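You operate a simulated robot arm through the tools that you are given. There is no shell and no other tool.

The job below is to be done with a simulated robot arm. You get a single attempt, and the scene is never put back.

JOB
TAIL toggle and battery switch off, then pull the two fuses that differ from their labels.
Fine: put both on the spring crossmember. The switch stays off and the fuse cover stays open.
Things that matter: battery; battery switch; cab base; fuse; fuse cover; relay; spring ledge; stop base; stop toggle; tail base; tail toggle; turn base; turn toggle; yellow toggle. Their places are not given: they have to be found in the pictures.

The check looks at the end state, three seconds after you hand in, the way a careful person would. Anything else that was tipped, shoved, dropped, spilled or broken makes it a failure. A push-on lid holds only when it is set on centred and level and pressed home; a screw cap is set on level and turned clockwise until tight.

ROBOT AND FRAMES
A 7-joint arm with a two-finger parallel gripper, fixed in place. Base frame: the origin is on the floor under the middle of its stand, x ahead of it, y to its left, z up. Units: cm, degrees, N and s.
It reaches about 104.6 cm from its shoulder. Its first joint turns from -166.0 to 166.0 degrees. Payload 1.57 kg.
The tool frame sits at the grasp point between the pads (the TCP): z along the fingers, y along the line on which they close. The tips reach 3 cm beyond it. The gripper opens to 8 cm. The fingers are 1.7 cm wide and 1.2 cm thick; the gripper's body (4 by 8.2 cm) begins 8 cm behind the TCP.
Orientation is that of the tool frame in the base frame, as a unit quaternion [x, y, z, w]. With the fingers straight down and closing along the base's y, the tool's x points along the base's -x, its y along +y and its z along -z.

CONTROLS
- The arm moves only by the tool step_arm. Its argument "commands" is a list of rows, each a list of 7 numbers: the finger opening in cm, from 0 to 8, then the shift along the base's x, y, z in cm, then the turn, a rotation vector about the base's x, y, z in rad. In form: [[hand, dx, dy, dz, wx, wy, wz], ...]. A call has 1 to 20 rows; each row is the pose to reach, as a shift and turn from the pose commanded when the call began. A row lasts 0.2 s, in which the tool goes at most 5 cm and 8.6 degrees; a call with a longer step from one row to the next is refused whole, and so is a gripper value outside its range. Where a pose cannot be reached the arm comes as near as it can. A force on the tool above 40 N (or 10 N above the force at the start of the call, whichever is more), or a blocked arm, ends the call early, and 0.2 s more pass. Each finger travels about 15.3 cm/s and halts on what it meets, pressing with about 22 N; the grip force reading is that of the motor and also rises with nothing between the fingers. The clock runs only during rows and for 0.2 s after the last one: add rows that repeat a pose to give the fingers time. The reply holds the time, the measured pose of the TCP, the force on the tool along the base axes, the opening and the grip force, in the units named above and with some noise, with the torque about the TCP (base axes, N m) and any sound that the robot's microphone picked up.
- Cameras (640 x 400 px; columns grow to the right, rows downward): "scene" is fixed at [38.9, 64.8, 160.63]; the picture's right is [-0.98, -0.21, 0.00], its down [-0.18, 0.88, -0.45] and it looks along [0.09, -0.44, -0.89] (base axes); focal length 358 px, centre (320, 200). "wrist" rides on the gripper at [7.2, -0.7, -12.2] in the tool frame; the picture's right is [0.09, 1.00, 0.00], its down [-0.84, 0.08, -0.54] and it looks along [-0.54, 0.05, 0.84] (tool axes); focal length 238 px, centre (320, 200).
- snapshot(camera): a new picture of that camera. No time passes.
- probe_pixels(camera, pixels): there is no depth. For up to 12 entries [column, row, z] of the newest picture of that camera ("zoom" is the newest enlarged one), the place [x, y] in the base frame at which the ray of that pixel passes the height z, good to about 0.2 cm, but the place of the scene camera against the robot may be out by one fixed shift of up to 1.8 cm in any direction. No time passes.
- close_up(camera, box): a new picture of the part [left, top, right, bottom] of that camera's present view, enlarged. No time passes.
- job_done(): hands the job in; it is judged then, once.

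Unless the task says otherwise, let go and move clear before handing in.

The tools are called as a command line: name --pt "numbers of a row" for each row, then --argument value for the rest, lists and objects as JSON in quotes. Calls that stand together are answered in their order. step_arm: Moves the arm, as the interface text tells. Its arguments: {"type":"object","properties":{"commands":{"type":"array","items":{"type":"array","items":{"type":"number"}}}},"required":["commands"]} The other tools are called the same way: snapshot (camera) takes a picture; probe_pixels (camera, pixels) gives the place at which the rays of pixels pass given heights; close_up (camera, box) takes an enlarged picture of a part of a camera's view; job_done () hands the job in.

At the start:

```text
clock: 0.0
position: [32.99, 35.46, 126.31]
tool_rot: [0.0, 1.0, 0.001, 0.0]
ft_force: [-0.2, -0.2, -0.1]
ft_torque: [0.01, -0.01, 0.01]
width: 8.02
grasp_force: 0.0
```

scene: 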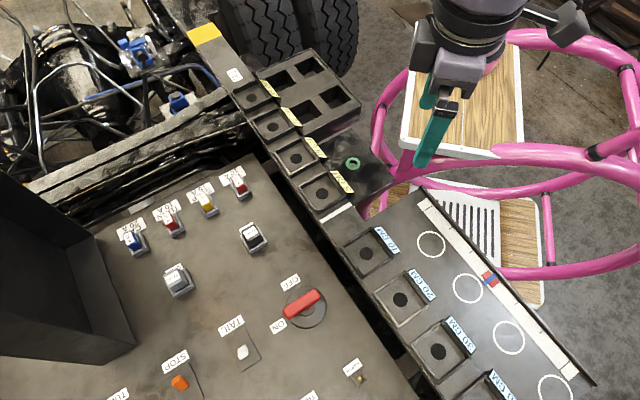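
wrist: 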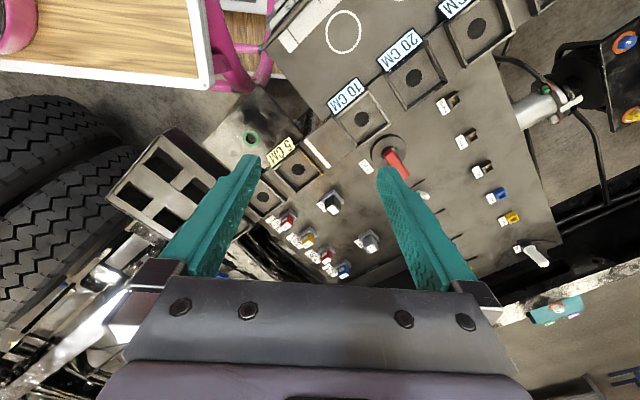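

The first pictures show a panel with a row of fuses near scene (130-240, 180-240), a red battery switch at (302,303), a TAIL toggle at (243,352). I'll take enlarged pictures to read the labels.

close_up --camera "scene" --box '[100, 160, 280, 272]'

close_up --camera "scene" --box '[100, 260, 400, 400]'

close_up --camera "scene" --box '[180, 10, 400, 150]'

close_up --camera "wrist" --box '[240, 120, 440, 290]'

close_up --camera "wrist" --box '[380, 60, 640, 340]'

```text
3.56 times, centred on (190, 216) of scene
```

zoom: 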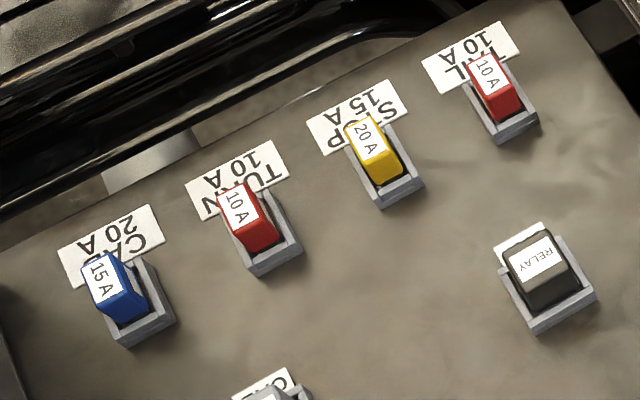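

```text
2.13 times, centred on (250, 330) of scene
```

zoom: 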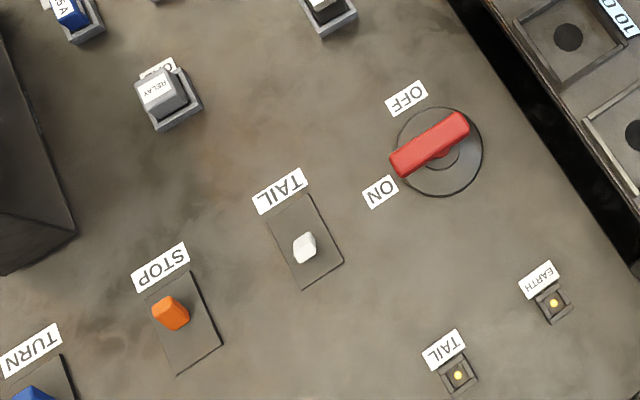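

```text
2.86 times, centred on (290, 80) of scene
```

zoom: 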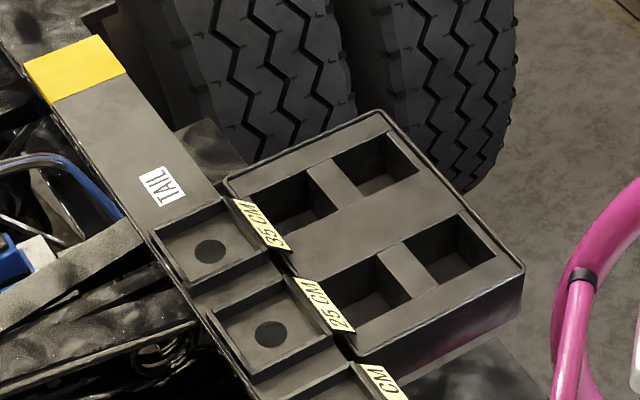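

```text
2.35 times, centred on (340, 205) of wrist
```

zoom: 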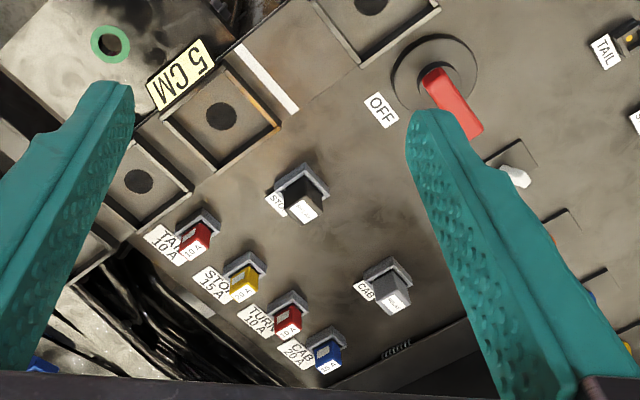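

```text
1.43 times, centred on (510, 200) of wrist
```

zoom: 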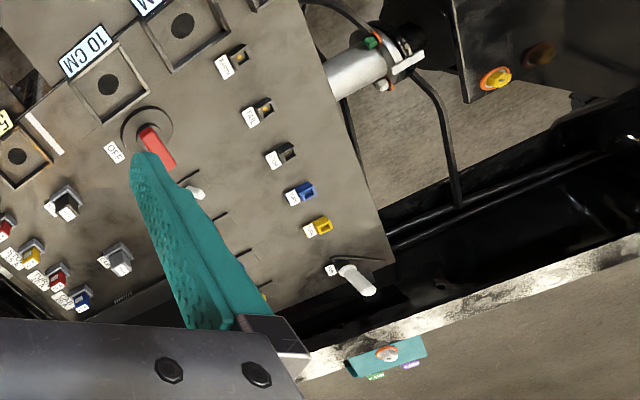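

The labels read: TAIL 10 A holds 10 A red (matches), STOP 15 A holds 20 A yellow (wrong), TURN 10 A holds 10 A (matches), CAB 20 A holds 15 A blue (wrong). I'll probe the same points from both cameras to find the panel height.

probe_pixels --camera "scene" --pixels '[[290, 279, 50], [290, 279, 65], [290, 279, 80], [290, 279, 95], [232, 325, 50], [232, 325, 65], [232, 325, 80], [232, 325, 95], [350, 370, 50], [350, 370, 65], [350, 370, 80], [350, 370, 95]]'

probe_pixels --camera "wrist" --pixels '[[365, 166, 50], [365, 166, 65], [365, 166, 80], [365, 166, 95], [443, 106, 50], [443, 106, 65], [443, 106, 80], [443, 106, 95]]'

```text
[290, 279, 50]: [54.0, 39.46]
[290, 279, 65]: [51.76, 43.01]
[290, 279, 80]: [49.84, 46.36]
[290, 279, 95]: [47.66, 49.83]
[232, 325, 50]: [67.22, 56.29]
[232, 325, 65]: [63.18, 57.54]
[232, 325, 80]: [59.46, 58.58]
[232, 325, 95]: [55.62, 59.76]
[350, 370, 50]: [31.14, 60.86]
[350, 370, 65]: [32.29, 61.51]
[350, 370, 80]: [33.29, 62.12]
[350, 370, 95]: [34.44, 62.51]
```

```text
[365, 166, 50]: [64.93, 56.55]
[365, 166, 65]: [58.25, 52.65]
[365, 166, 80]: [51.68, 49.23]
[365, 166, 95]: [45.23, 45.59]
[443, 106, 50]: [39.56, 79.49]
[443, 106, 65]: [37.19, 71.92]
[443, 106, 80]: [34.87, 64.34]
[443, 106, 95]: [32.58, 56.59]
```

The OFF label matches in both cameras at about z = 85–86, so the panel is near there. Now I'll probe the fuses, toggle and beam at those heights, and look at the top-left portion for the spring crossmember.

probe_pixels --camera "scene" --pixels '[[131, 240, 88], [171, 220, 88], [207, 200, 88], [238, 182, 88], [243, 352, 87], [302, 303, 88], [177, 278, 88], [252, 235, 88], [178, 382, 87], [40, 280, 88], [205, 35, 85], [235, 75, 85]]'

close_up --camera "scene" --box '[0, 0, 240, 150]'

close_up --camera "scene" --box '[380, 180, 640, 400]'

close_up --camera "scene" --box '[0, 170, 160, 400]'

close_up --camera "wrist" --box '[480, 250, 640, 400]'

```text
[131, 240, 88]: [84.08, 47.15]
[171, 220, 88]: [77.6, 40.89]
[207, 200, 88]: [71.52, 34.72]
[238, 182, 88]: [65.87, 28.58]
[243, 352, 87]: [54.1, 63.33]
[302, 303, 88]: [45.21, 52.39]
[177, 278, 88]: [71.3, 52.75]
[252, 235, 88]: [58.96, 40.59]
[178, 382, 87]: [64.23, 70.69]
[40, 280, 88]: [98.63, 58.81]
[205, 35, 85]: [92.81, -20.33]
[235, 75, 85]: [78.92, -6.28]
```

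```text
2.67 times, centred on (120, 75) of scene
```

zoom: 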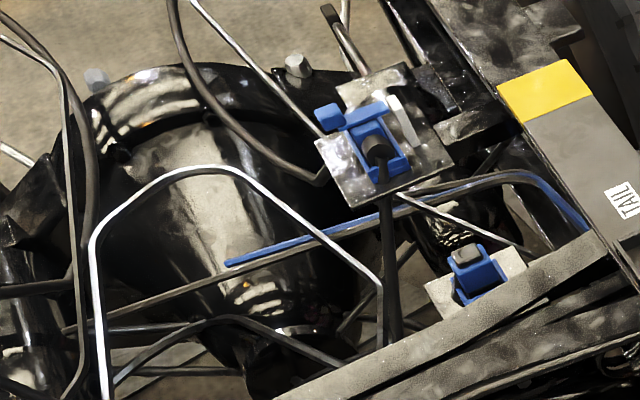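

```text
1.82 times, centred on (510, 290) of scene
```

zoom: 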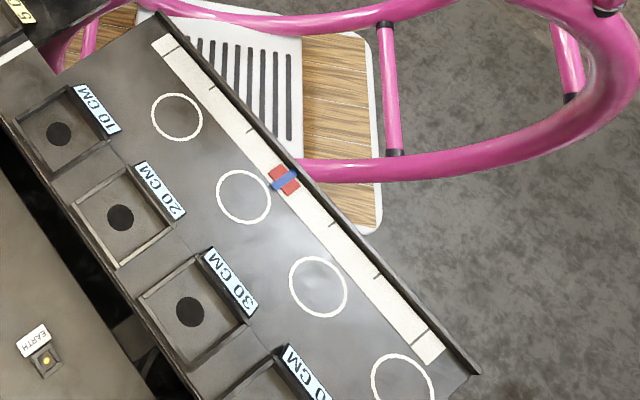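

```text
1.74 times, centred on (80, 285) of scene
```

zoom: 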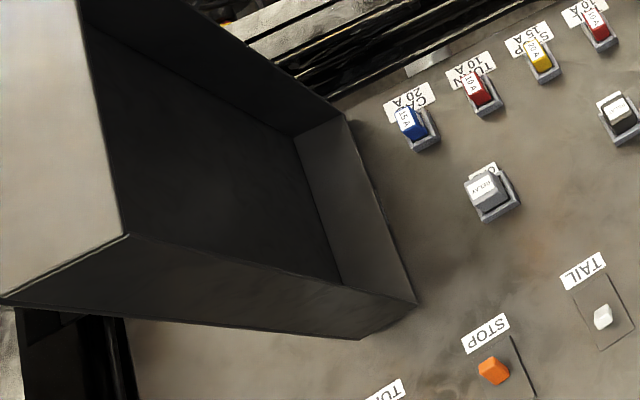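

```text
2.67 times, centred on (560, 325) of wrist
```

zoom: 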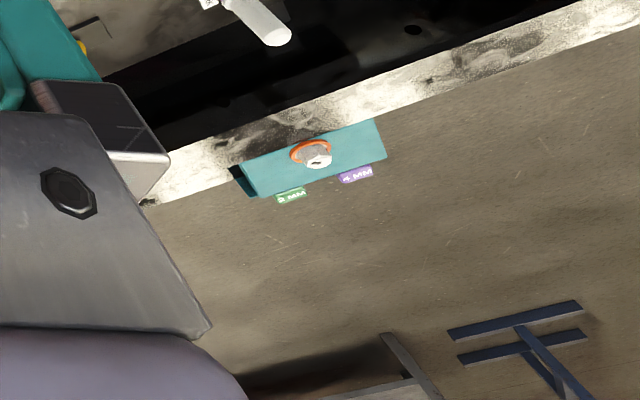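

The panel lies near z = 86, and the fuse cover stands open as a box at the scene's left (0–130, 180–390). I don't see a spring crossmember yet, so I'll move the wrist camera forward at the same height to look around.

step_arm --pt "8 4 -1.5 0 0 0 0" --pt "8 8 -3 0 0 0 0" --pt "8 12 -4.5 0 0 0 0" --pt "8 16 -6 0 0 0 0" --pt "8 20 -8 0 0 0 0" --pt "8 20 -8 0 0 0 0"

snapshot --camera "wrist"

snapshot --camera "scene"

```text
clock: 1.4
position: [53.1, 27.46, 126.73]
tool_rot: [0.0, 1.0, 0.0, 0.0]
ft_force: [0.5, -0.7, -0.3]
ft_torque: [0.0, -0.04, -0.03]
width: 7.98
grasp_force: 0.0
```

```text
taken
```

wrist: 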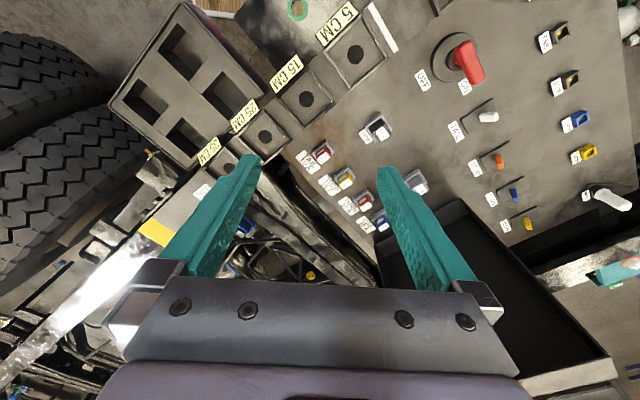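

```text
taken
```

scene: 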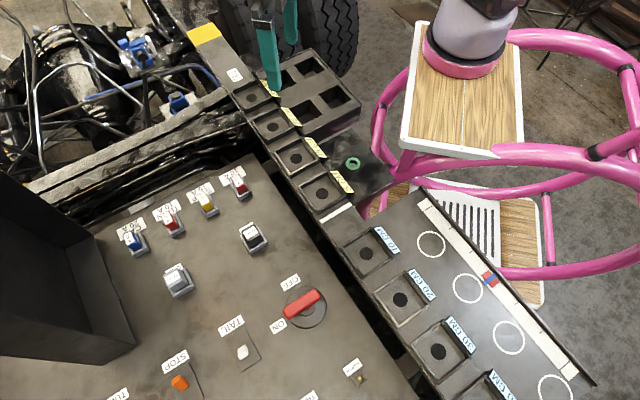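

The wrist view now shows the beam with the TAIL label (195,190) and a lot of machinery at lower left. I'll enlarge those parts to find the spring crossmember.

close_up --camera "wrist" --box '[0, 140, 240, 400]'

close_up --camera "wrist" --box '[220, 100, 420, 290]'

close_up --camera "wrist" --box '[420, 0, 640, 260]'

close_up --camera "wrist" --box '[100, 0, 400, 190]'

```text
1.54 times, centred on (120, 270) of wrist
```

zoom: 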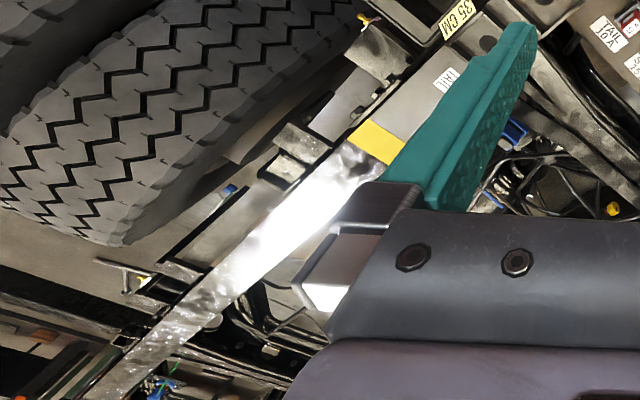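

```text
2.11 times, centred on (320, 195) of wrist
```

zoom: 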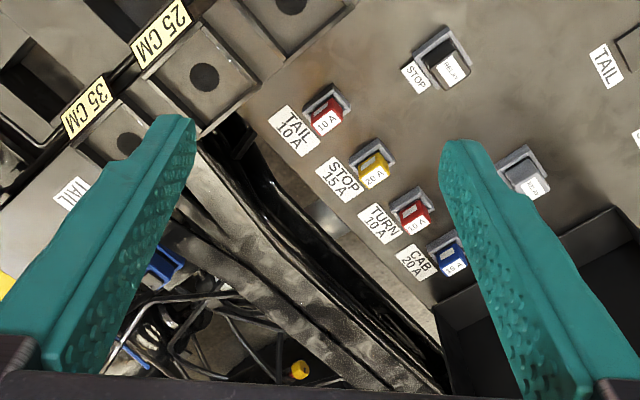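

```text
1.54 times, centred on (530, 130) of wrist
```

zoom: 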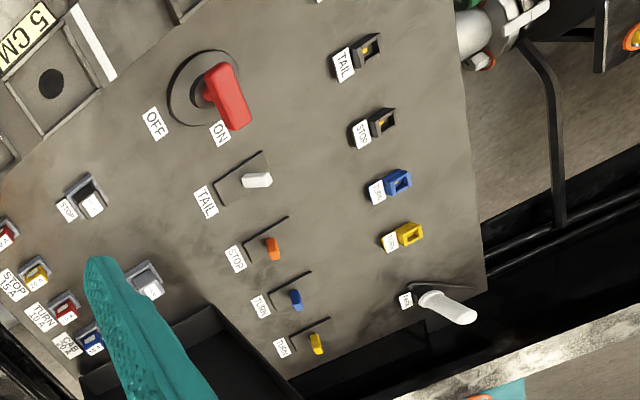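

```text
2.11 times, centred on (250, 95) of wrist
```

zoom: 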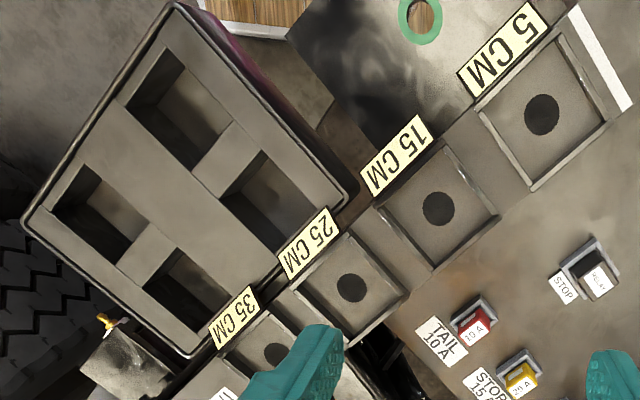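

The pictures show fuses clearly, toggles TAIL (white), STOP, TURN, HORN and a row of sockets, but no label reading SPRING. I'll turn the wrist by about 90 degrees to look toward +y.

step_arm --pt "8 0 0 0 0 0 0.145" --pt "8 0 0 0 0 0 0.29" --pt "8 0 0 0 0 0 0.435" --pt "8 0 0 0 0 0 0.58" --pt "8 0 0 0 0 0 0.725" --pt "8 0 0 0 0 0 0.87" --pt "8 0 0 0 0 0 1.015" --pt "8 0 0 0 0 0 1.16" --pt "8 0 0 0 0 0 1.305" --pt "8 0 0 0 0 0 1.45" --pt "8 0 0 0 0 0 1.57" --pt "8 0 0 0 0 0 1.57"

snapshot --camera "wrist"

```text
clock: 4.0
position: [52.96, 27.41, 126.3]
tool_rot: [0.707, -0.707, 0.0, 0.0]
ft_force: [-0.1, -0.1, -0.8]
ft_torque: [-0.02, 0.01, 0.0]
width: 7.99
grasp_force: 0.1
```

```text
taken
```

wrist: 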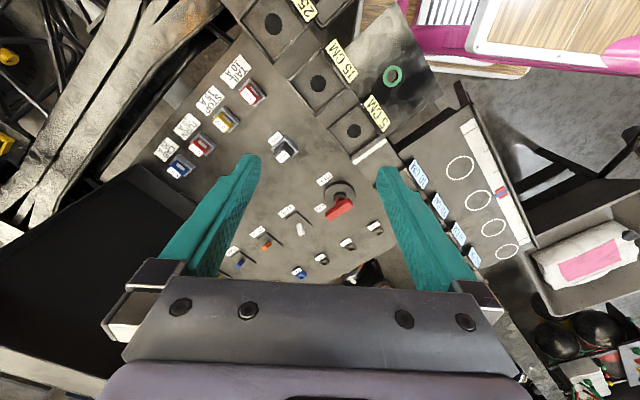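

Looking toward +y shows the toggles, a big tray at right, but no SPRING label. I'll rotate back the other way to look toward −y.

step_arm --pt "8 0 0 0 0 0 -0.148" --pt "8 0 0 0 0 0 -0.296" --pt "8 0 0 0 0 0 -0.444" --pt "8 0 0 0 0 0 -0.592" --pt "8 0 0 0 0 0 -0.74" --pt "8 0 0 0 0 0 -0.888" --pt "8 0 0 0 0 0 -1.036" --pt "8 0 0 0 0 0 -1.184" --pt "8 0 0 0 0 0 -1.332" --pt "8 0 0 0 0 0 -1.48" --pt "8 0 0 0 0 0 -1.57" --pt "8 0 0 0 0 0 -1.718" --pt "8 0 0 0 0 0 -1.866" --pt "8 0 0 0 0 0 -2.014" --pt "8 0 0 0 0 0 -2.162" --pt "8 0 0 0 0 0 -2.31" --pt "8 0 0 0 0 0 -2.458" --pt "8 0 0 0 0 0 -2.606" --pt "8 0 0 0 0 0 -2.75" --pt "8 0 0 0 0 0 -2.75"

snapshot --camera "wrist"

```text
clock: 8.2
position: [52.98, 27.49, 126.5]
tool_rot: [0.558, 0.83, 0.0, 0.0]
ft_force: [-0.2, -0.7, 0.7]
ft_torque: [0.02, -0.02, 0.04]
width: 7.96
grasp_force: 0.1
```

```text
taken
```

wrist: 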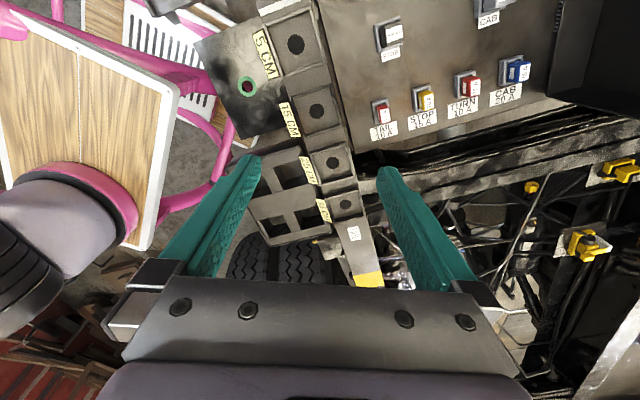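

This view toward −y shows the beam with the TAIL patch at (352,232), a yellow end at (368,278), and more machinery at right with yellow items (580,245), (620,172). I'll enlarge these.

close_up --camera "wrist" --box '[440, 120, 640, 330]'

close_up --camera "wrist" --box '[220, 120, 420, 300]'

close_up --camera "wrist" --box '[340, 60, 640, 200]'

```text
1.90 times, centred on (540, 225) of wrist
```

zoom: 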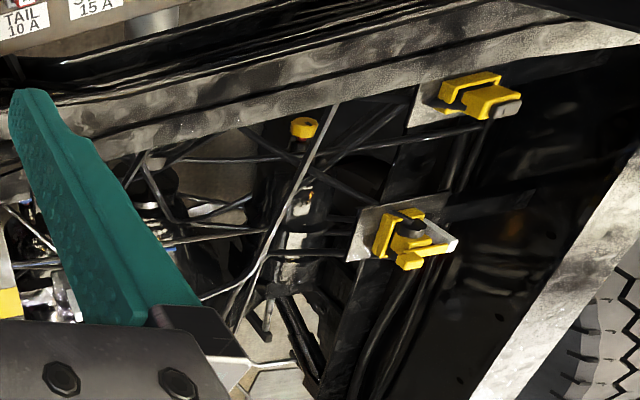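

```text
2.22 times, centred on (320, 210) of wrist
```

zoom: 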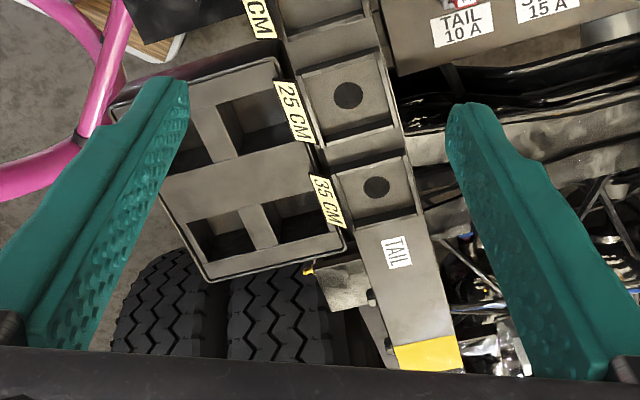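

```text
2.13 times, centred on (490, 130) of wrist
```

zoom: 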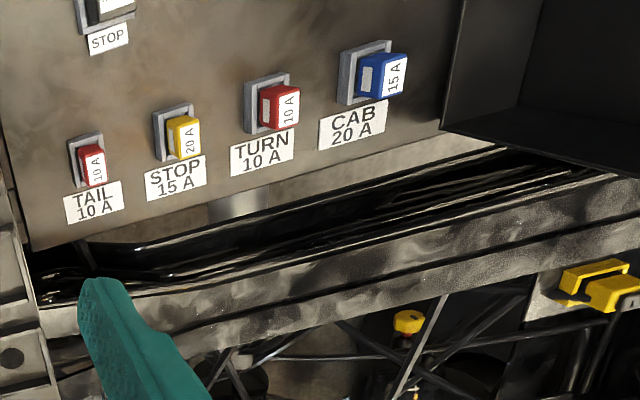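

No SPRING label yet; only TAIL on the narrow beam. I'll move forward and toward −y to look at the rest of the frame.

step_arm --pt "8 2 -4 0 0 0 0.1" --pt "8 4 -8 0 0 0 0.2" --pt "8 6 -12 0 0 0 0.3" --pt "8 8 -16 0 0 0 0.4" --pt "8 10 -20 0 0 0 0.5" --pt "8 12 -24 0 0 0 0.5" --pt "8 12 -24 0 0 0 0.5"

snapshot --camera "wrist"

snapshot --camera "scene"

```text
clock: 9.8
position: [65.17, 3.18, 126.62]
tool_rot: [0.335, 0.942, 0.0, 0.0]
ft_force: [-0.1, 1.0, 0.0]
ft_torque: [-0.01, 0.03, 0.02]
width: 8.02
grasp_force: 0.1
```

```text
taken
```

wrist: 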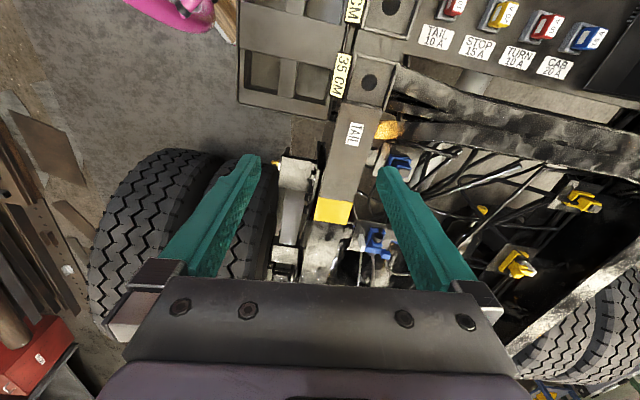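

```text
taken
```

scene: 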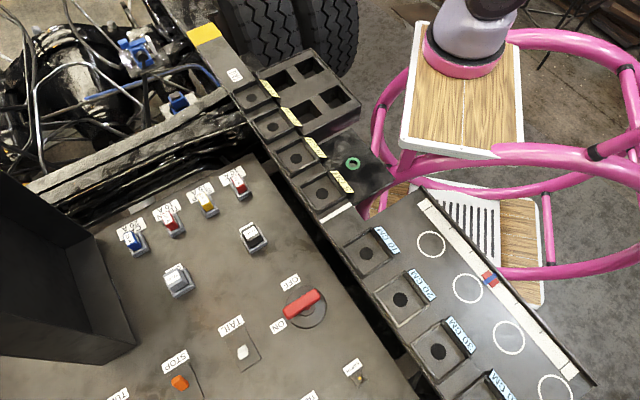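

I now see the frame: the rail with TAIL, and a crossmember with mottled metal flanges running from (390,100) to (640,180) next to the fuses. I'll enlarge for detail and labels.

close_up --camera "wrist" --box '[370, 40, 640, 220]'

close_up --camera "wrist" --box '[440, 160, 640, 400]'

close_up --camera "wrist" --box '[240, 120, 420, 300]'

close_up --camera "wrist" --box '[0, 60, 200, 400]'

```text
2.22 times, centred on (505, 130) of wrist
```

zoom: 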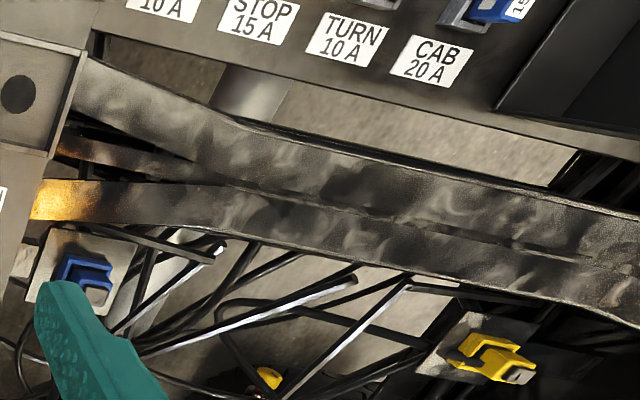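

```text
1.67 times, centred on (540, 280) of wrist
```

zoom: 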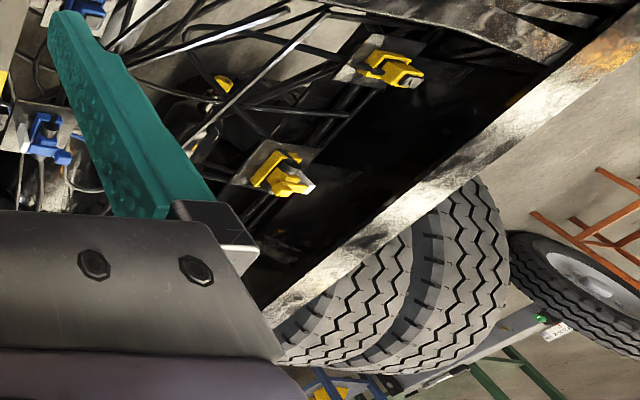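

```text
2.22 times, centred on (330, 210) of wrist
```

zoom: 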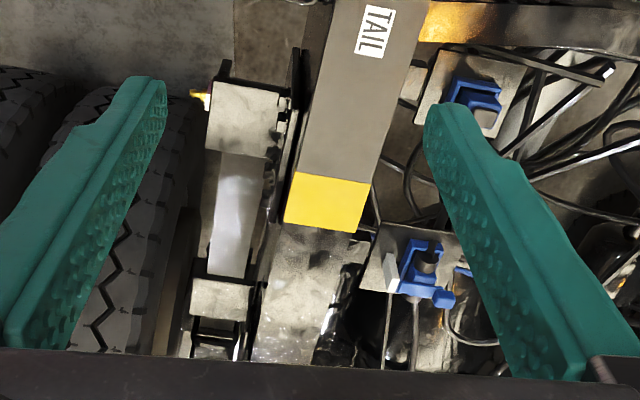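

```text
1.18 times, centred on (100, 230) of wrist
```

zoom: 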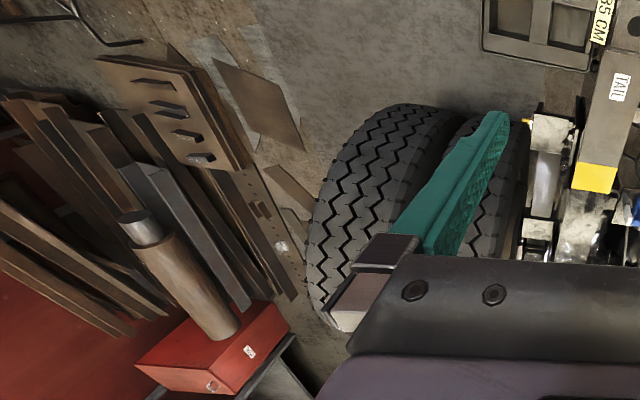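

The only crossmember seen so far is the mottled twin-flange bar between the two rails beside the fuses. Before deciding, I'll look at the far +y side of the panel as well.

step_arm --pt "8 -3 4 0 0 0 0.1" --pt "8 -6 8 0 0 0 0.24" --pt "8 -9 12 0 0 0 0.38" --pt "8 -12 16 0 0 0 0.52" --pt "8 -15 20 0 0 0 0.66" --pt "8 -16 24 0 0 0 0.8" --pt "8 -17 28 0 0 0 0.94" --pt "8 -18 32 0 0 0 1.08" --pt "8 -19 36 0 0 0 1.22" --pt "8 -20 40 0 0 0 1.36" --pt "8 -20 44 0 0 0 1.5" --pt "8 -20 48 0 0 0 1.6" --pt "8 -20 48 0 0 0 1.6"

snapshot --camera "wrist"

```text
clock: 12.6
position: [44.92, 51.62, 126.14]
tool_rot: [-0.445, 0.896, 0.001, -0.001]
ft_force: [-0.2, 0.1, -0.6]
ft_torque: [0.01, 0.03, 0.0]
width: 7.97
grasp_force: 0.0
```

```text
taken
```

wrist: 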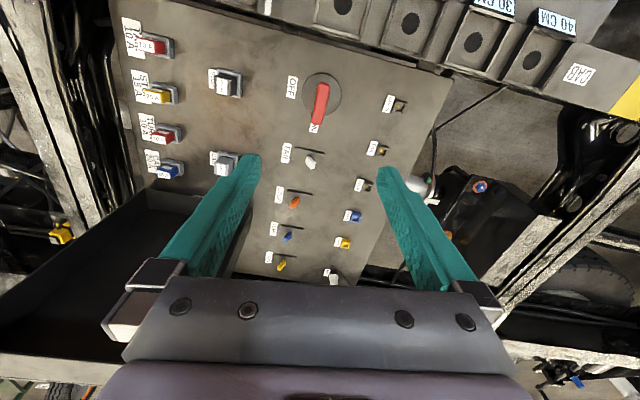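

This view shows the other rail end labelled CAB with a yellow patch (580,75), and another crossmember at (570,220) on the cab side. I'll enlarge both to tell which is the spring one.

close_up --camera "wrist" --box '[400, 60, 640, 300]'

close_up --camera "wrist" --box '[0, 0, 140, 260]'

close_up --camera "wrist" --box '[240, 60, 420, 290]'

close_up --camera "wrist" --box '[480, 280, 640, 400]'

```text
1.67 times, centred on (520, 180) of wrist
```

zoom: 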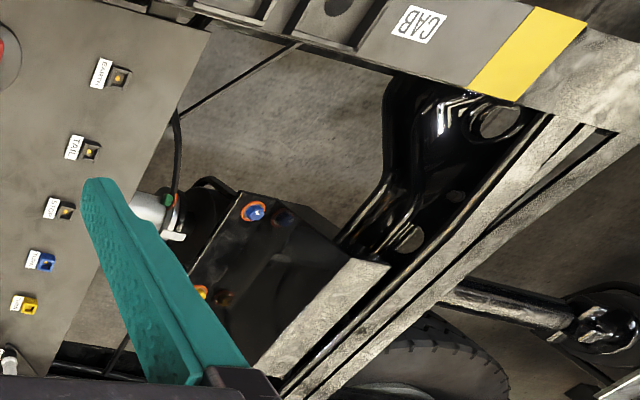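

```text
1.54 times, centred on (70, 130) of wrist
```

zoom: 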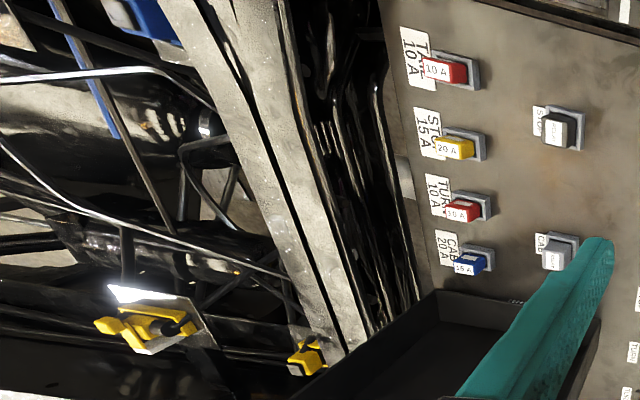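

```text
1.74 times, centred on (330, 175) of wrist
```

zoom: 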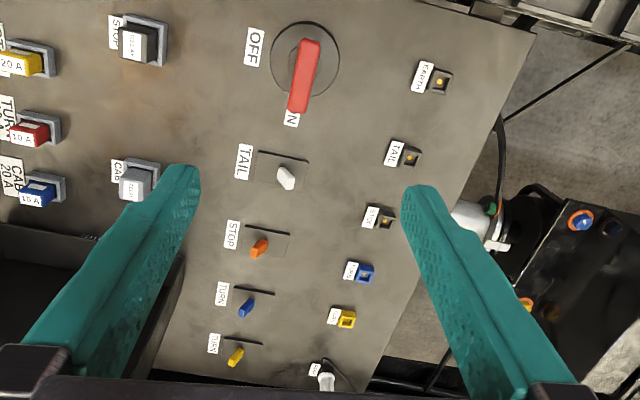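

```text
3.33 times, centred on (560, 340) of wrist
```

zoom: 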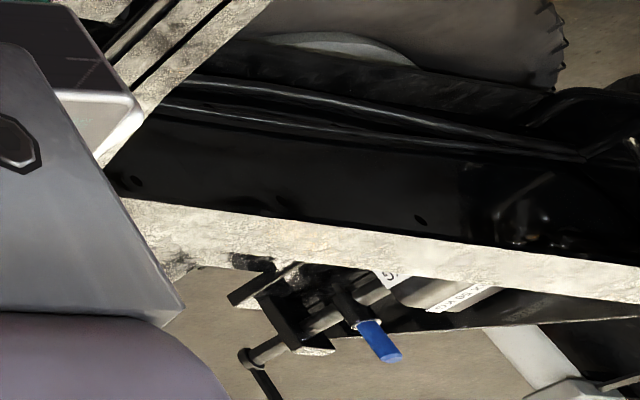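

There are two crossmembers: one on the TAIL side by the axle (left) and one on the CAB side (right). I'll probe where each lies relative to the arm's reach.

probe_pixels --camera "wrist" --pixels '[[578, 75, 86], [625, 110, 86], [560, 225, 80], [600, 190, 80], [520, 270, 80], [50, 80, 80], [80, 150, 80], [100, 210, 80], [480, 188, 80], [330, 98, 88], [310, 163, 88], [30, 20, 80]]'

close_up --camera "wrist" --box '[520, 80, 640, 200]'

close_up --camera "wrist" --box '[0, 120, 120, 260]'

```text
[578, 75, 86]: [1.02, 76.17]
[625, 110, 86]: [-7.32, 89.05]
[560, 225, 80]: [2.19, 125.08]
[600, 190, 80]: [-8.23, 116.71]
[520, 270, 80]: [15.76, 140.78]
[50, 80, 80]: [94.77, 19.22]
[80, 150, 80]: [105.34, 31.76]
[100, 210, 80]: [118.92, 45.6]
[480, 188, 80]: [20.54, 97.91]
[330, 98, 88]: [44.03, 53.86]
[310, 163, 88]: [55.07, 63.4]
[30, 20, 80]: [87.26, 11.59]
```

```text
3.33 times, centred on (580, 140) of wrist
```

zoom: 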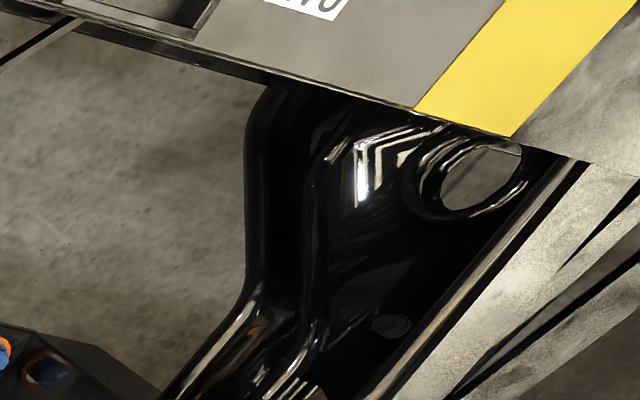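

```text
2.86 times, centred on (60, 190) of wrist
```

zoom: 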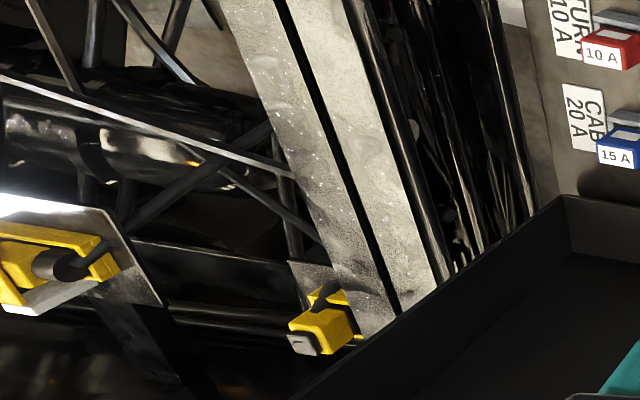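

The CAB-side crossmember lies at y ≈ 115–140, out of reach, so the TAIL-side twin-flange one (by the axle and springs) is the spring crossmember. I'll probe the flange edges here at several heights to compare with a second view.

probe_pixels --camera "zoom" --pixels '[[280, 0, 70], [280, 0, 78], [280, 0, 86], [395, 305, 70], [395, 305, 78], [395, 305, 86], [348, 0, 70], [348, 0, 78], [348, 0, 86], [432, 285, 70], [432, 285, 78], [432, 285, 86]]'

probe_pixels --camera "scene" --pixels '[[100, 165, 70], [100, 165, 78], [100, 165, 86], [200, 118, 70], [200, 118, 78], [200, 118, 86], [188, 113, 70], [188, 113, 78], [188, 113, 86]]'

close_up --camera "scene" --box '[20, 70, 260, 220]'

```text
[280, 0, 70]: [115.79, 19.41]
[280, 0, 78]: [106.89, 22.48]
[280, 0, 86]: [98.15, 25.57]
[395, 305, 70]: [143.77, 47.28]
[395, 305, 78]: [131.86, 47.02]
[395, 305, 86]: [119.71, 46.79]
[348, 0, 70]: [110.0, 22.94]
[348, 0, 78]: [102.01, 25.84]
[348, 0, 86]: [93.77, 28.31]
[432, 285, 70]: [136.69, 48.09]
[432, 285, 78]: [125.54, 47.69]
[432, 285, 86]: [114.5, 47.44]
```

```text
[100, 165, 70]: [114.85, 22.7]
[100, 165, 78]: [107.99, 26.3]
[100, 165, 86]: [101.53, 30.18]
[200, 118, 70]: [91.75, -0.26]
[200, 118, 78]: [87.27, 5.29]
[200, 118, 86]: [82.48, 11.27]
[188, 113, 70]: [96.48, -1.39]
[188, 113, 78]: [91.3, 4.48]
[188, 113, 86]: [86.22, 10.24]
```

```text
2.67 times, centred on (140, 145) of scene
```

zoom: 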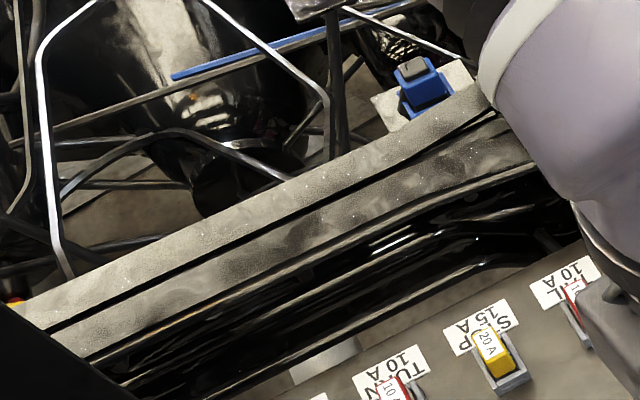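

I can see the two flanges with the dark gap line in the scene zoom running from (50,330) to (490,110). I'll probe that line at several heights to match with the wrist line.

probe_pixels --camera "zoom" --pixels '[[50, 328, 70], [50, 328, 78], [50, 328, 86], [470, 122, 70], [470, 122, 78], [470, 122, 86], [90, 357, 78], [90, 357, 86], [410, 202, 78], [410, 202, 86], [16, 302, 86], [470, 85, 86]]'

```text
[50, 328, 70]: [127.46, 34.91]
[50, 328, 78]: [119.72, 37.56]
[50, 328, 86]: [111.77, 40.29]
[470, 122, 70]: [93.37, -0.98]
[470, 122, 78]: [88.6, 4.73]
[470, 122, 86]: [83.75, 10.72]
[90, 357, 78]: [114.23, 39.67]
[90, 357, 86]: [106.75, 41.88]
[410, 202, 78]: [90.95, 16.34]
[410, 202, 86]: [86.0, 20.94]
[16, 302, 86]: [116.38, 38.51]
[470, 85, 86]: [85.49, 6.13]
```

The scene-only match is too loose on height, so I'll bring the wrist camera over the fuse row facing across it toward the crossmember, staying at a safe height.

step_arm --pt "8 2.2 -1.4 0 0 0 -0.142" --pt "8 4.4 -2.8 0 0 0 -0.284" --pt "8 6.6 -4.2 0 0 0 -0.427" --pt "8 8.8 -5.6 0 0 0 -0.569" --pt "8 11 -7 0 0 0 -0.711" --pt "8 13.2 -8.4 0 0 0 -0.853" --pt "8 15.4 -9.8 -1 0 0 -0.996" --pt "8 17.6 -11.2 -2 0 0 -1.138" --pt "8 19.8 -12.6 -3 0 0 -1.28" --pt "8 22 -14 -4 0 0 -1.42" --pt "8 24.2 -15.4 -5 0 0 -1.565" --pt "8 26 -16.6 -6 0 0 -1.707" --pt "8 26 -16.6 -6 0 0 -1.707"

snapshot --camera "wrist"

snapshot --camera "scene"

```text
clock: 15.4
position: [71.08, 34.76, 120.75]
tool_rot: [0.384, 0.923, 0.0, 0.0]
ft_force: [-0.9, -0.4, 0.3]
ft_torque: [-0.04, 0.0, -0.01]
width: 7.99
grasp_force: 0.1
```

```text
taken
```

wrist: 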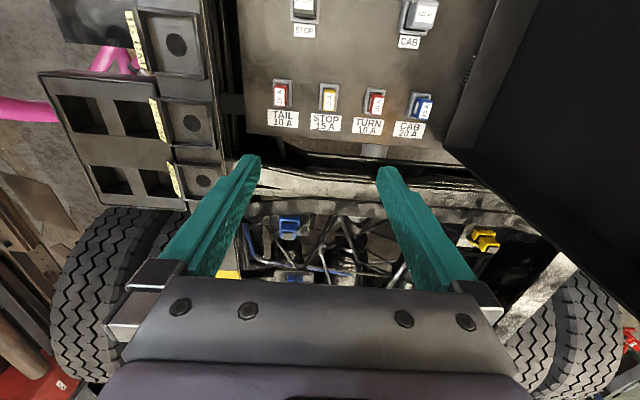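

```text
taken
```

scene: 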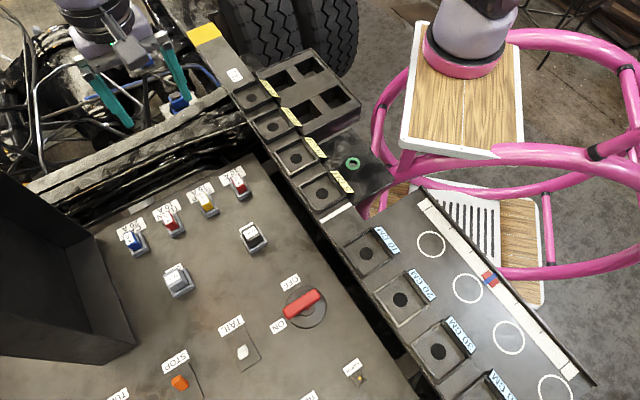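

The fuse row is now at wrist row ≈ 96–107 (columns 282, 329, 376, 421). I'll probe their tops in this view, and the crossmember edges for a height match.

close_up --camera "wrist" --box '[240, 60, 460, 220]'

probe_pixels --camera "wrist" --pixels '[[282, 96, 88], [329, 99, 88], [376, 103, 88], [421, 107, 88], [282, 96, 85], [421, 107, 85]]'

```text
2.50 times, centred on (350, 140) of wrist
```

zoom: 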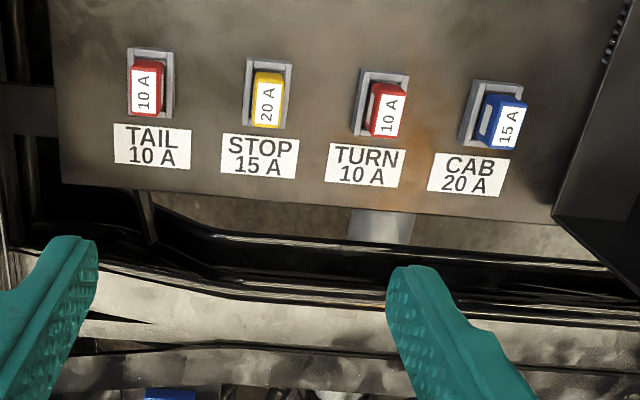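

```text
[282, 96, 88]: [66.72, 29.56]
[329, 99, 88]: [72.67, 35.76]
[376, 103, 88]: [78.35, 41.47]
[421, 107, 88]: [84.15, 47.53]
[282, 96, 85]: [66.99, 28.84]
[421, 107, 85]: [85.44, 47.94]
```

The fuses stand in sockets in a row along the 45° direction: STOP near (72.7,35.8) and CAB near (84.2,47.5). Next I'll move over the crossmember to see its top from above.

step_arm --pt "8 3 -3 0 0 0 0" --pt "8 6 -6 0 0 0 0" --pt "8 9 -9 0 0 0 0" --pt "8 11 -11 0 0 0 0" --pt "8 11 -11 0 0 0 0"

snapshot --camera "wrist"

close_up --camera "wrist" --box '[200, 40, 480, 215]'

```text
clock: 16.6
position: [81.87, 24.01, 120.38]
tool_rot: [0.383, 0.924, 0.0, 0.0]
ft_force: [-0.5, -0.3, -0.6]
ft_torque: [0.03, 0.02, -0.01]
width: 8.03
grasp_force: 0.0
```

```text
taken
```

wrist: 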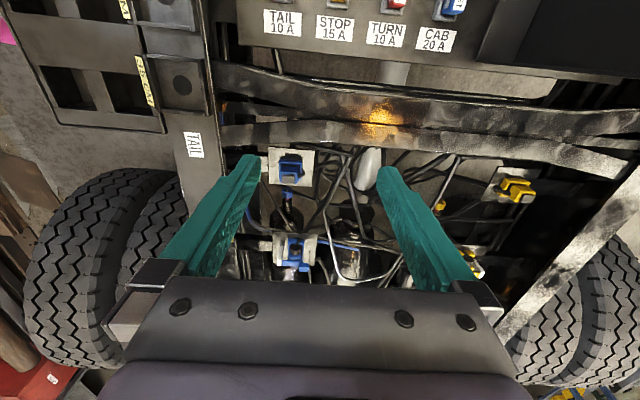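

```text
2.29 times, centred on (340, 128) of wrist
```

zoom: 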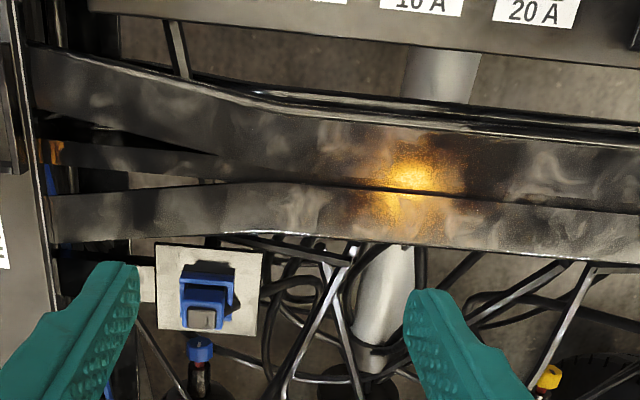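

From above, the crossmember is two back-to-back channels with a seam near zoom (420,190) and about 11 cm of flat width in the middle. I'll probe the seam and edges at several heights.

probe_pixels --camera "zoom" --pixels '[[420, 190, 70], [420, 190, 78], [420, 190, 86], [600, 207, 70], [600, 207, 78], [600, 207, 86], [420, 122, 70], [420, 122, 78], [420, 122, 86], [420, 245, 70], [420, 245, 78], [420, 245, 86]]'

```text
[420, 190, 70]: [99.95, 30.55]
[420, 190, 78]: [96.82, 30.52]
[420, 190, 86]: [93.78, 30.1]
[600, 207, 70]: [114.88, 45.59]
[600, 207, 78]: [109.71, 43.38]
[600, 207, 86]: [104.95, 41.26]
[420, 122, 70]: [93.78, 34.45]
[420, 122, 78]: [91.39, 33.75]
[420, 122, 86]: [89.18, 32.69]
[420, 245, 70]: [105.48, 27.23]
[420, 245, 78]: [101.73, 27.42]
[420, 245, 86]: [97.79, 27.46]
```

Matching the seam between the two wrist views gives a crossmember top at z ≈ 94, seam at about (91,30); the scene agrees. Now I'll go over the battery switch and TAIL toggle for a close look at them.

step_arm --pt "8 -3.3 3 0 0 0 0" --pt "8 -6.6 6 0 0 0 0" --pt "8 -9.9 9 0 0 0 0" --pt "8 -13.2 12 0 0 0 0" --pt "8 -16.5 15 0 0 0 0" --pt "8 -19.8 18 0 0 0 0" --pt "8 -23.1 21 0 0 0 0" --pt "8 -26.4 24 0 0 0 0" --pt "8 -29.7 27 0 0 0 0" --pt "8 -32 29 -1.5 0 0 0" --pt "8 -32 29 -3 0 0 0" --pt "8 -32 29 -3 0 0 0"

snapshot --camera "wrist"

close_up --camera "wrist" --box '[240, 20, 480, 170]'

```text
clock: 19.2
position: [50.13, 52.78, 117.37]
tool_rot: [0.383, 0.924, 0.0, 0.001]
ft_force: [1.4, 0.4, 0.4]
ft_torque: [-0.03, 0.02, 0.0]
width: 7.99
grasp_force: 0.1
```

```text
taken
```

wrist: 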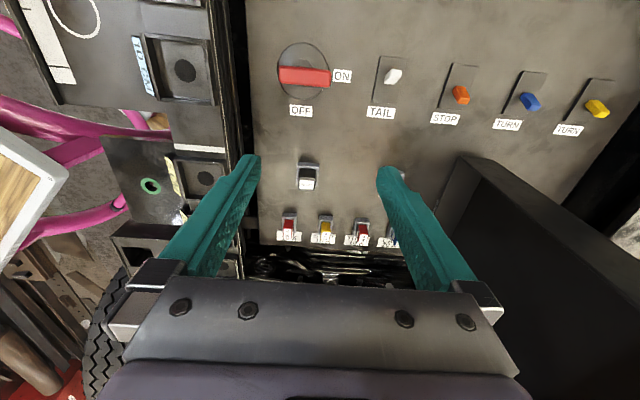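

```text
2.67 times, centred on (360, 95) of wrist
```

zoom: 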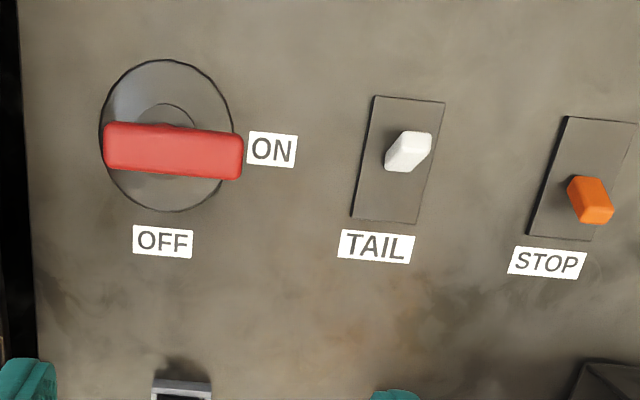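

The handle's long bar points right at ON, OFF is below it; the white TAIL lever leans away from its label while STOP, TURN and the yellow one lean toward theirs, so TAIL is on and must be pushed toward its label. I'll probe these points.

probe_pixels --camera "zoom" --pixels '[[376, 246, 84], [376, 246, 87], [397, 160, 86], [410, 138, 88], [168, 135, 86], [162, 241, 86], [272, 151, 86], [105, 145, 88], [240, 157, 88], [376, 95, 86], [417, 223, 86], [585, 185, 86]]'

```text
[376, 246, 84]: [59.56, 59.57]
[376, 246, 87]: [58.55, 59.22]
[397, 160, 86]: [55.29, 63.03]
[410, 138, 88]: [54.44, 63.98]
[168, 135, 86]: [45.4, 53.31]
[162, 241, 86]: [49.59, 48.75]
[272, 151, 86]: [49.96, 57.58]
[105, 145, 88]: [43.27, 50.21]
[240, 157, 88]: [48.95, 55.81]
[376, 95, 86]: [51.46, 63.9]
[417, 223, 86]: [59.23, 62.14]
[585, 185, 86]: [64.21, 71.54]
```

Now I'll move closer, directly over the TAIL toggle with fingers closing, for a second view to triangulate the panel and lever heights.

step_arm --pt "6 2 3.5 -2 0 0 0" --pt "4 4 7 -5 0 0 0" --pt "2 5 9 -8 0 0 0" --pt "0 5.2 10.2 -12 0 0 0" --pt "0 5.2 10.2 -14 0 0 0" --pt "0 5.2 10.2 -14 0 0 0"

snapshot --camera "wrist"

close_up --camera "wrist" --box '[200, 30, 440, 180]'

```text
refused: row 2 steps farther than a row can; nothing moved
```

```text
taken
```

wrist: 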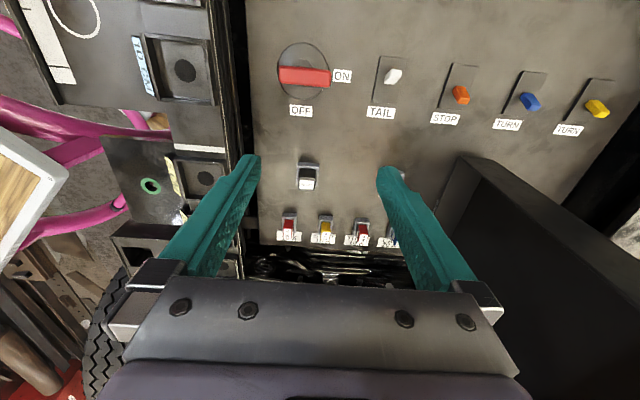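

```text
2.67 times, centred on (320, 105) of wrist
```

zoom: 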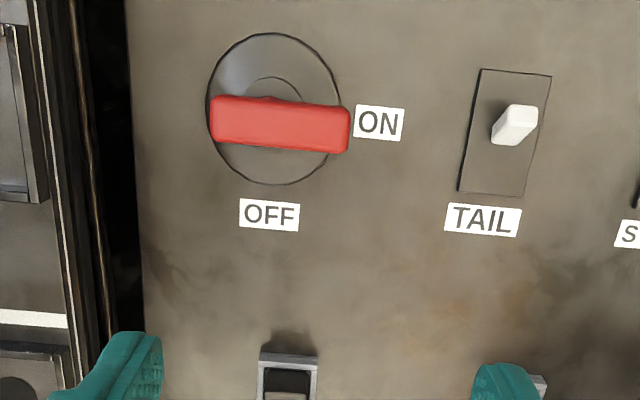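

The move was refused because a row was longer than 5 cm, and nothing moved; the view is unchanged. I'll send it again with smaller steps.

step_arm --pt "6 1.5 2.5 -2 0 0 0" --pt "4 3 5 -4 0 0 0" --pt "2 4 7.5 -7 0 0 0" --pt "0 5 9.5 -10 0 0 0" --pt "0 5.2 10.2 -13.5 0 0 0" --pt "0 5.2 10.2 -13.5 0 0 0"

snapshot --camera "wrist"

close_up --camera "wrist" --box '[200, 30, 440, 180]'

```text
clock: 20.6
position: [55.18, 63.01, 103.83]
tool_rot: [0.384, 0.923, 0.0, 0.0]
ft_force: [-0.3, 0.4, 0.1]
ft_torque: [0.0, -0.02, -0.01]
width: 0.0
grasp_force: 21.9
```

```text
taken
```

wrist: 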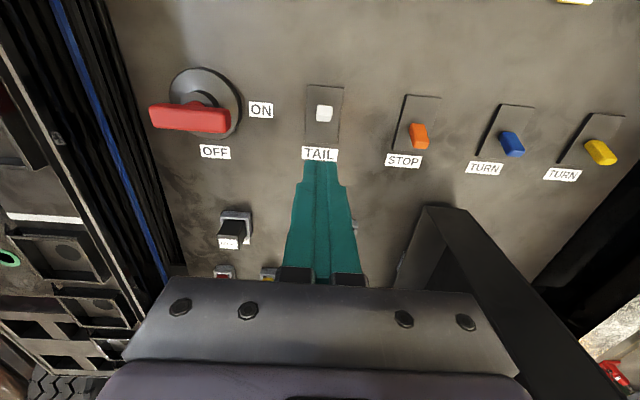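

```text
2.67 times, centred on (320, 105) of wrist
```

zoom: 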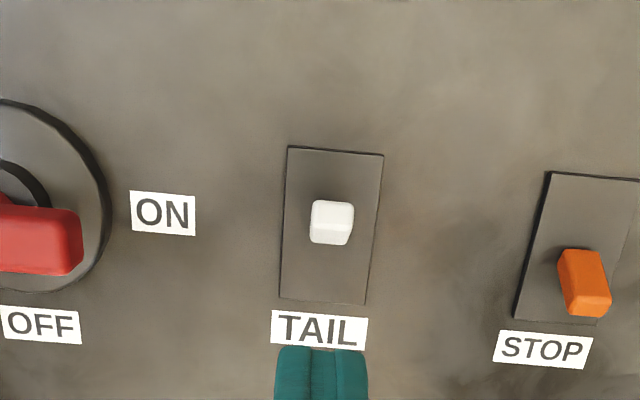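

From this closer view the TAIL base is at zoom (285–383, 147–305) with the lever at (332,222). I'll probe labels and corners to triangulate heights against the earlier view.

probe_pixels --camera "zoom" --pixels '[[320, 330, 84], [320, 330, 87], [287, 147, 86], [383, 154, 86], [366, 305, 86], [280, 298, 86], [333, 215, 88], [333, 215, 90], [320, 240, 87], [163, 213, 84], [163, 213, 87], [41, 325, 86]]'

close_up --camera "wrist" --box '[280, 70, 360, 140]'

close_up --camera "wrist" --box '[120, 50, 280, 170]'

```text
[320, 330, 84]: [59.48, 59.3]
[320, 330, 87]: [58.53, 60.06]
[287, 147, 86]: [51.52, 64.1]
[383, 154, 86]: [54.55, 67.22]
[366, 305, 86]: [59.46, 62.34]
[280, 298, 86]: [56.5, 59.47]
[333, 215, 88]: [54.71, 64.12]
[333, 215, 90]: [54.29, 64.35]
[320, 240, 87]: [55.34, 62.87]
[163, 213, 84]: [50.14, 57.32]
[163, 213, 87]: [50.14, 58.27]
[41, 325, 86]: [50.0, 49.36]
```

```text
5.71 times, centred on (320, 105) of wrist
```

zoom: 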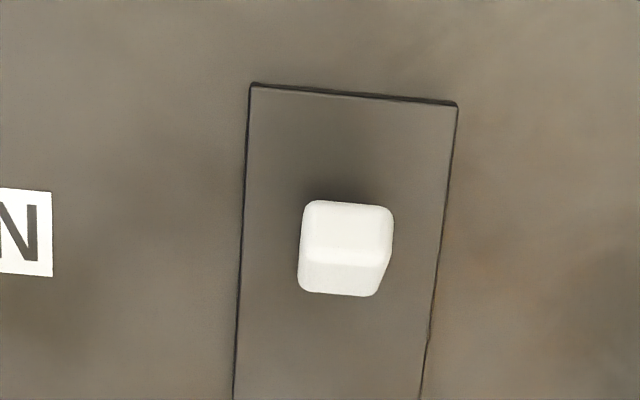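

```text
3.33 times, centred on (200, 110) of wrist
```

zoom: 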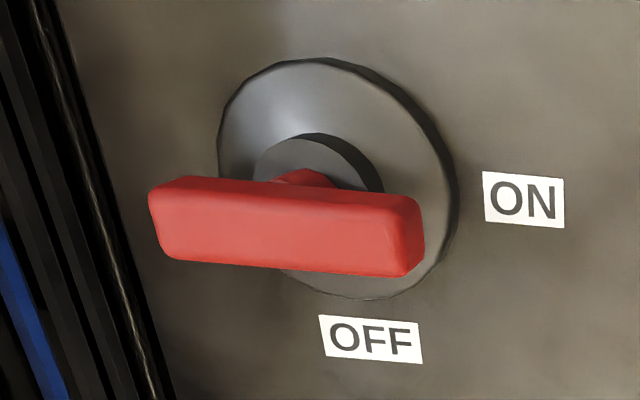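

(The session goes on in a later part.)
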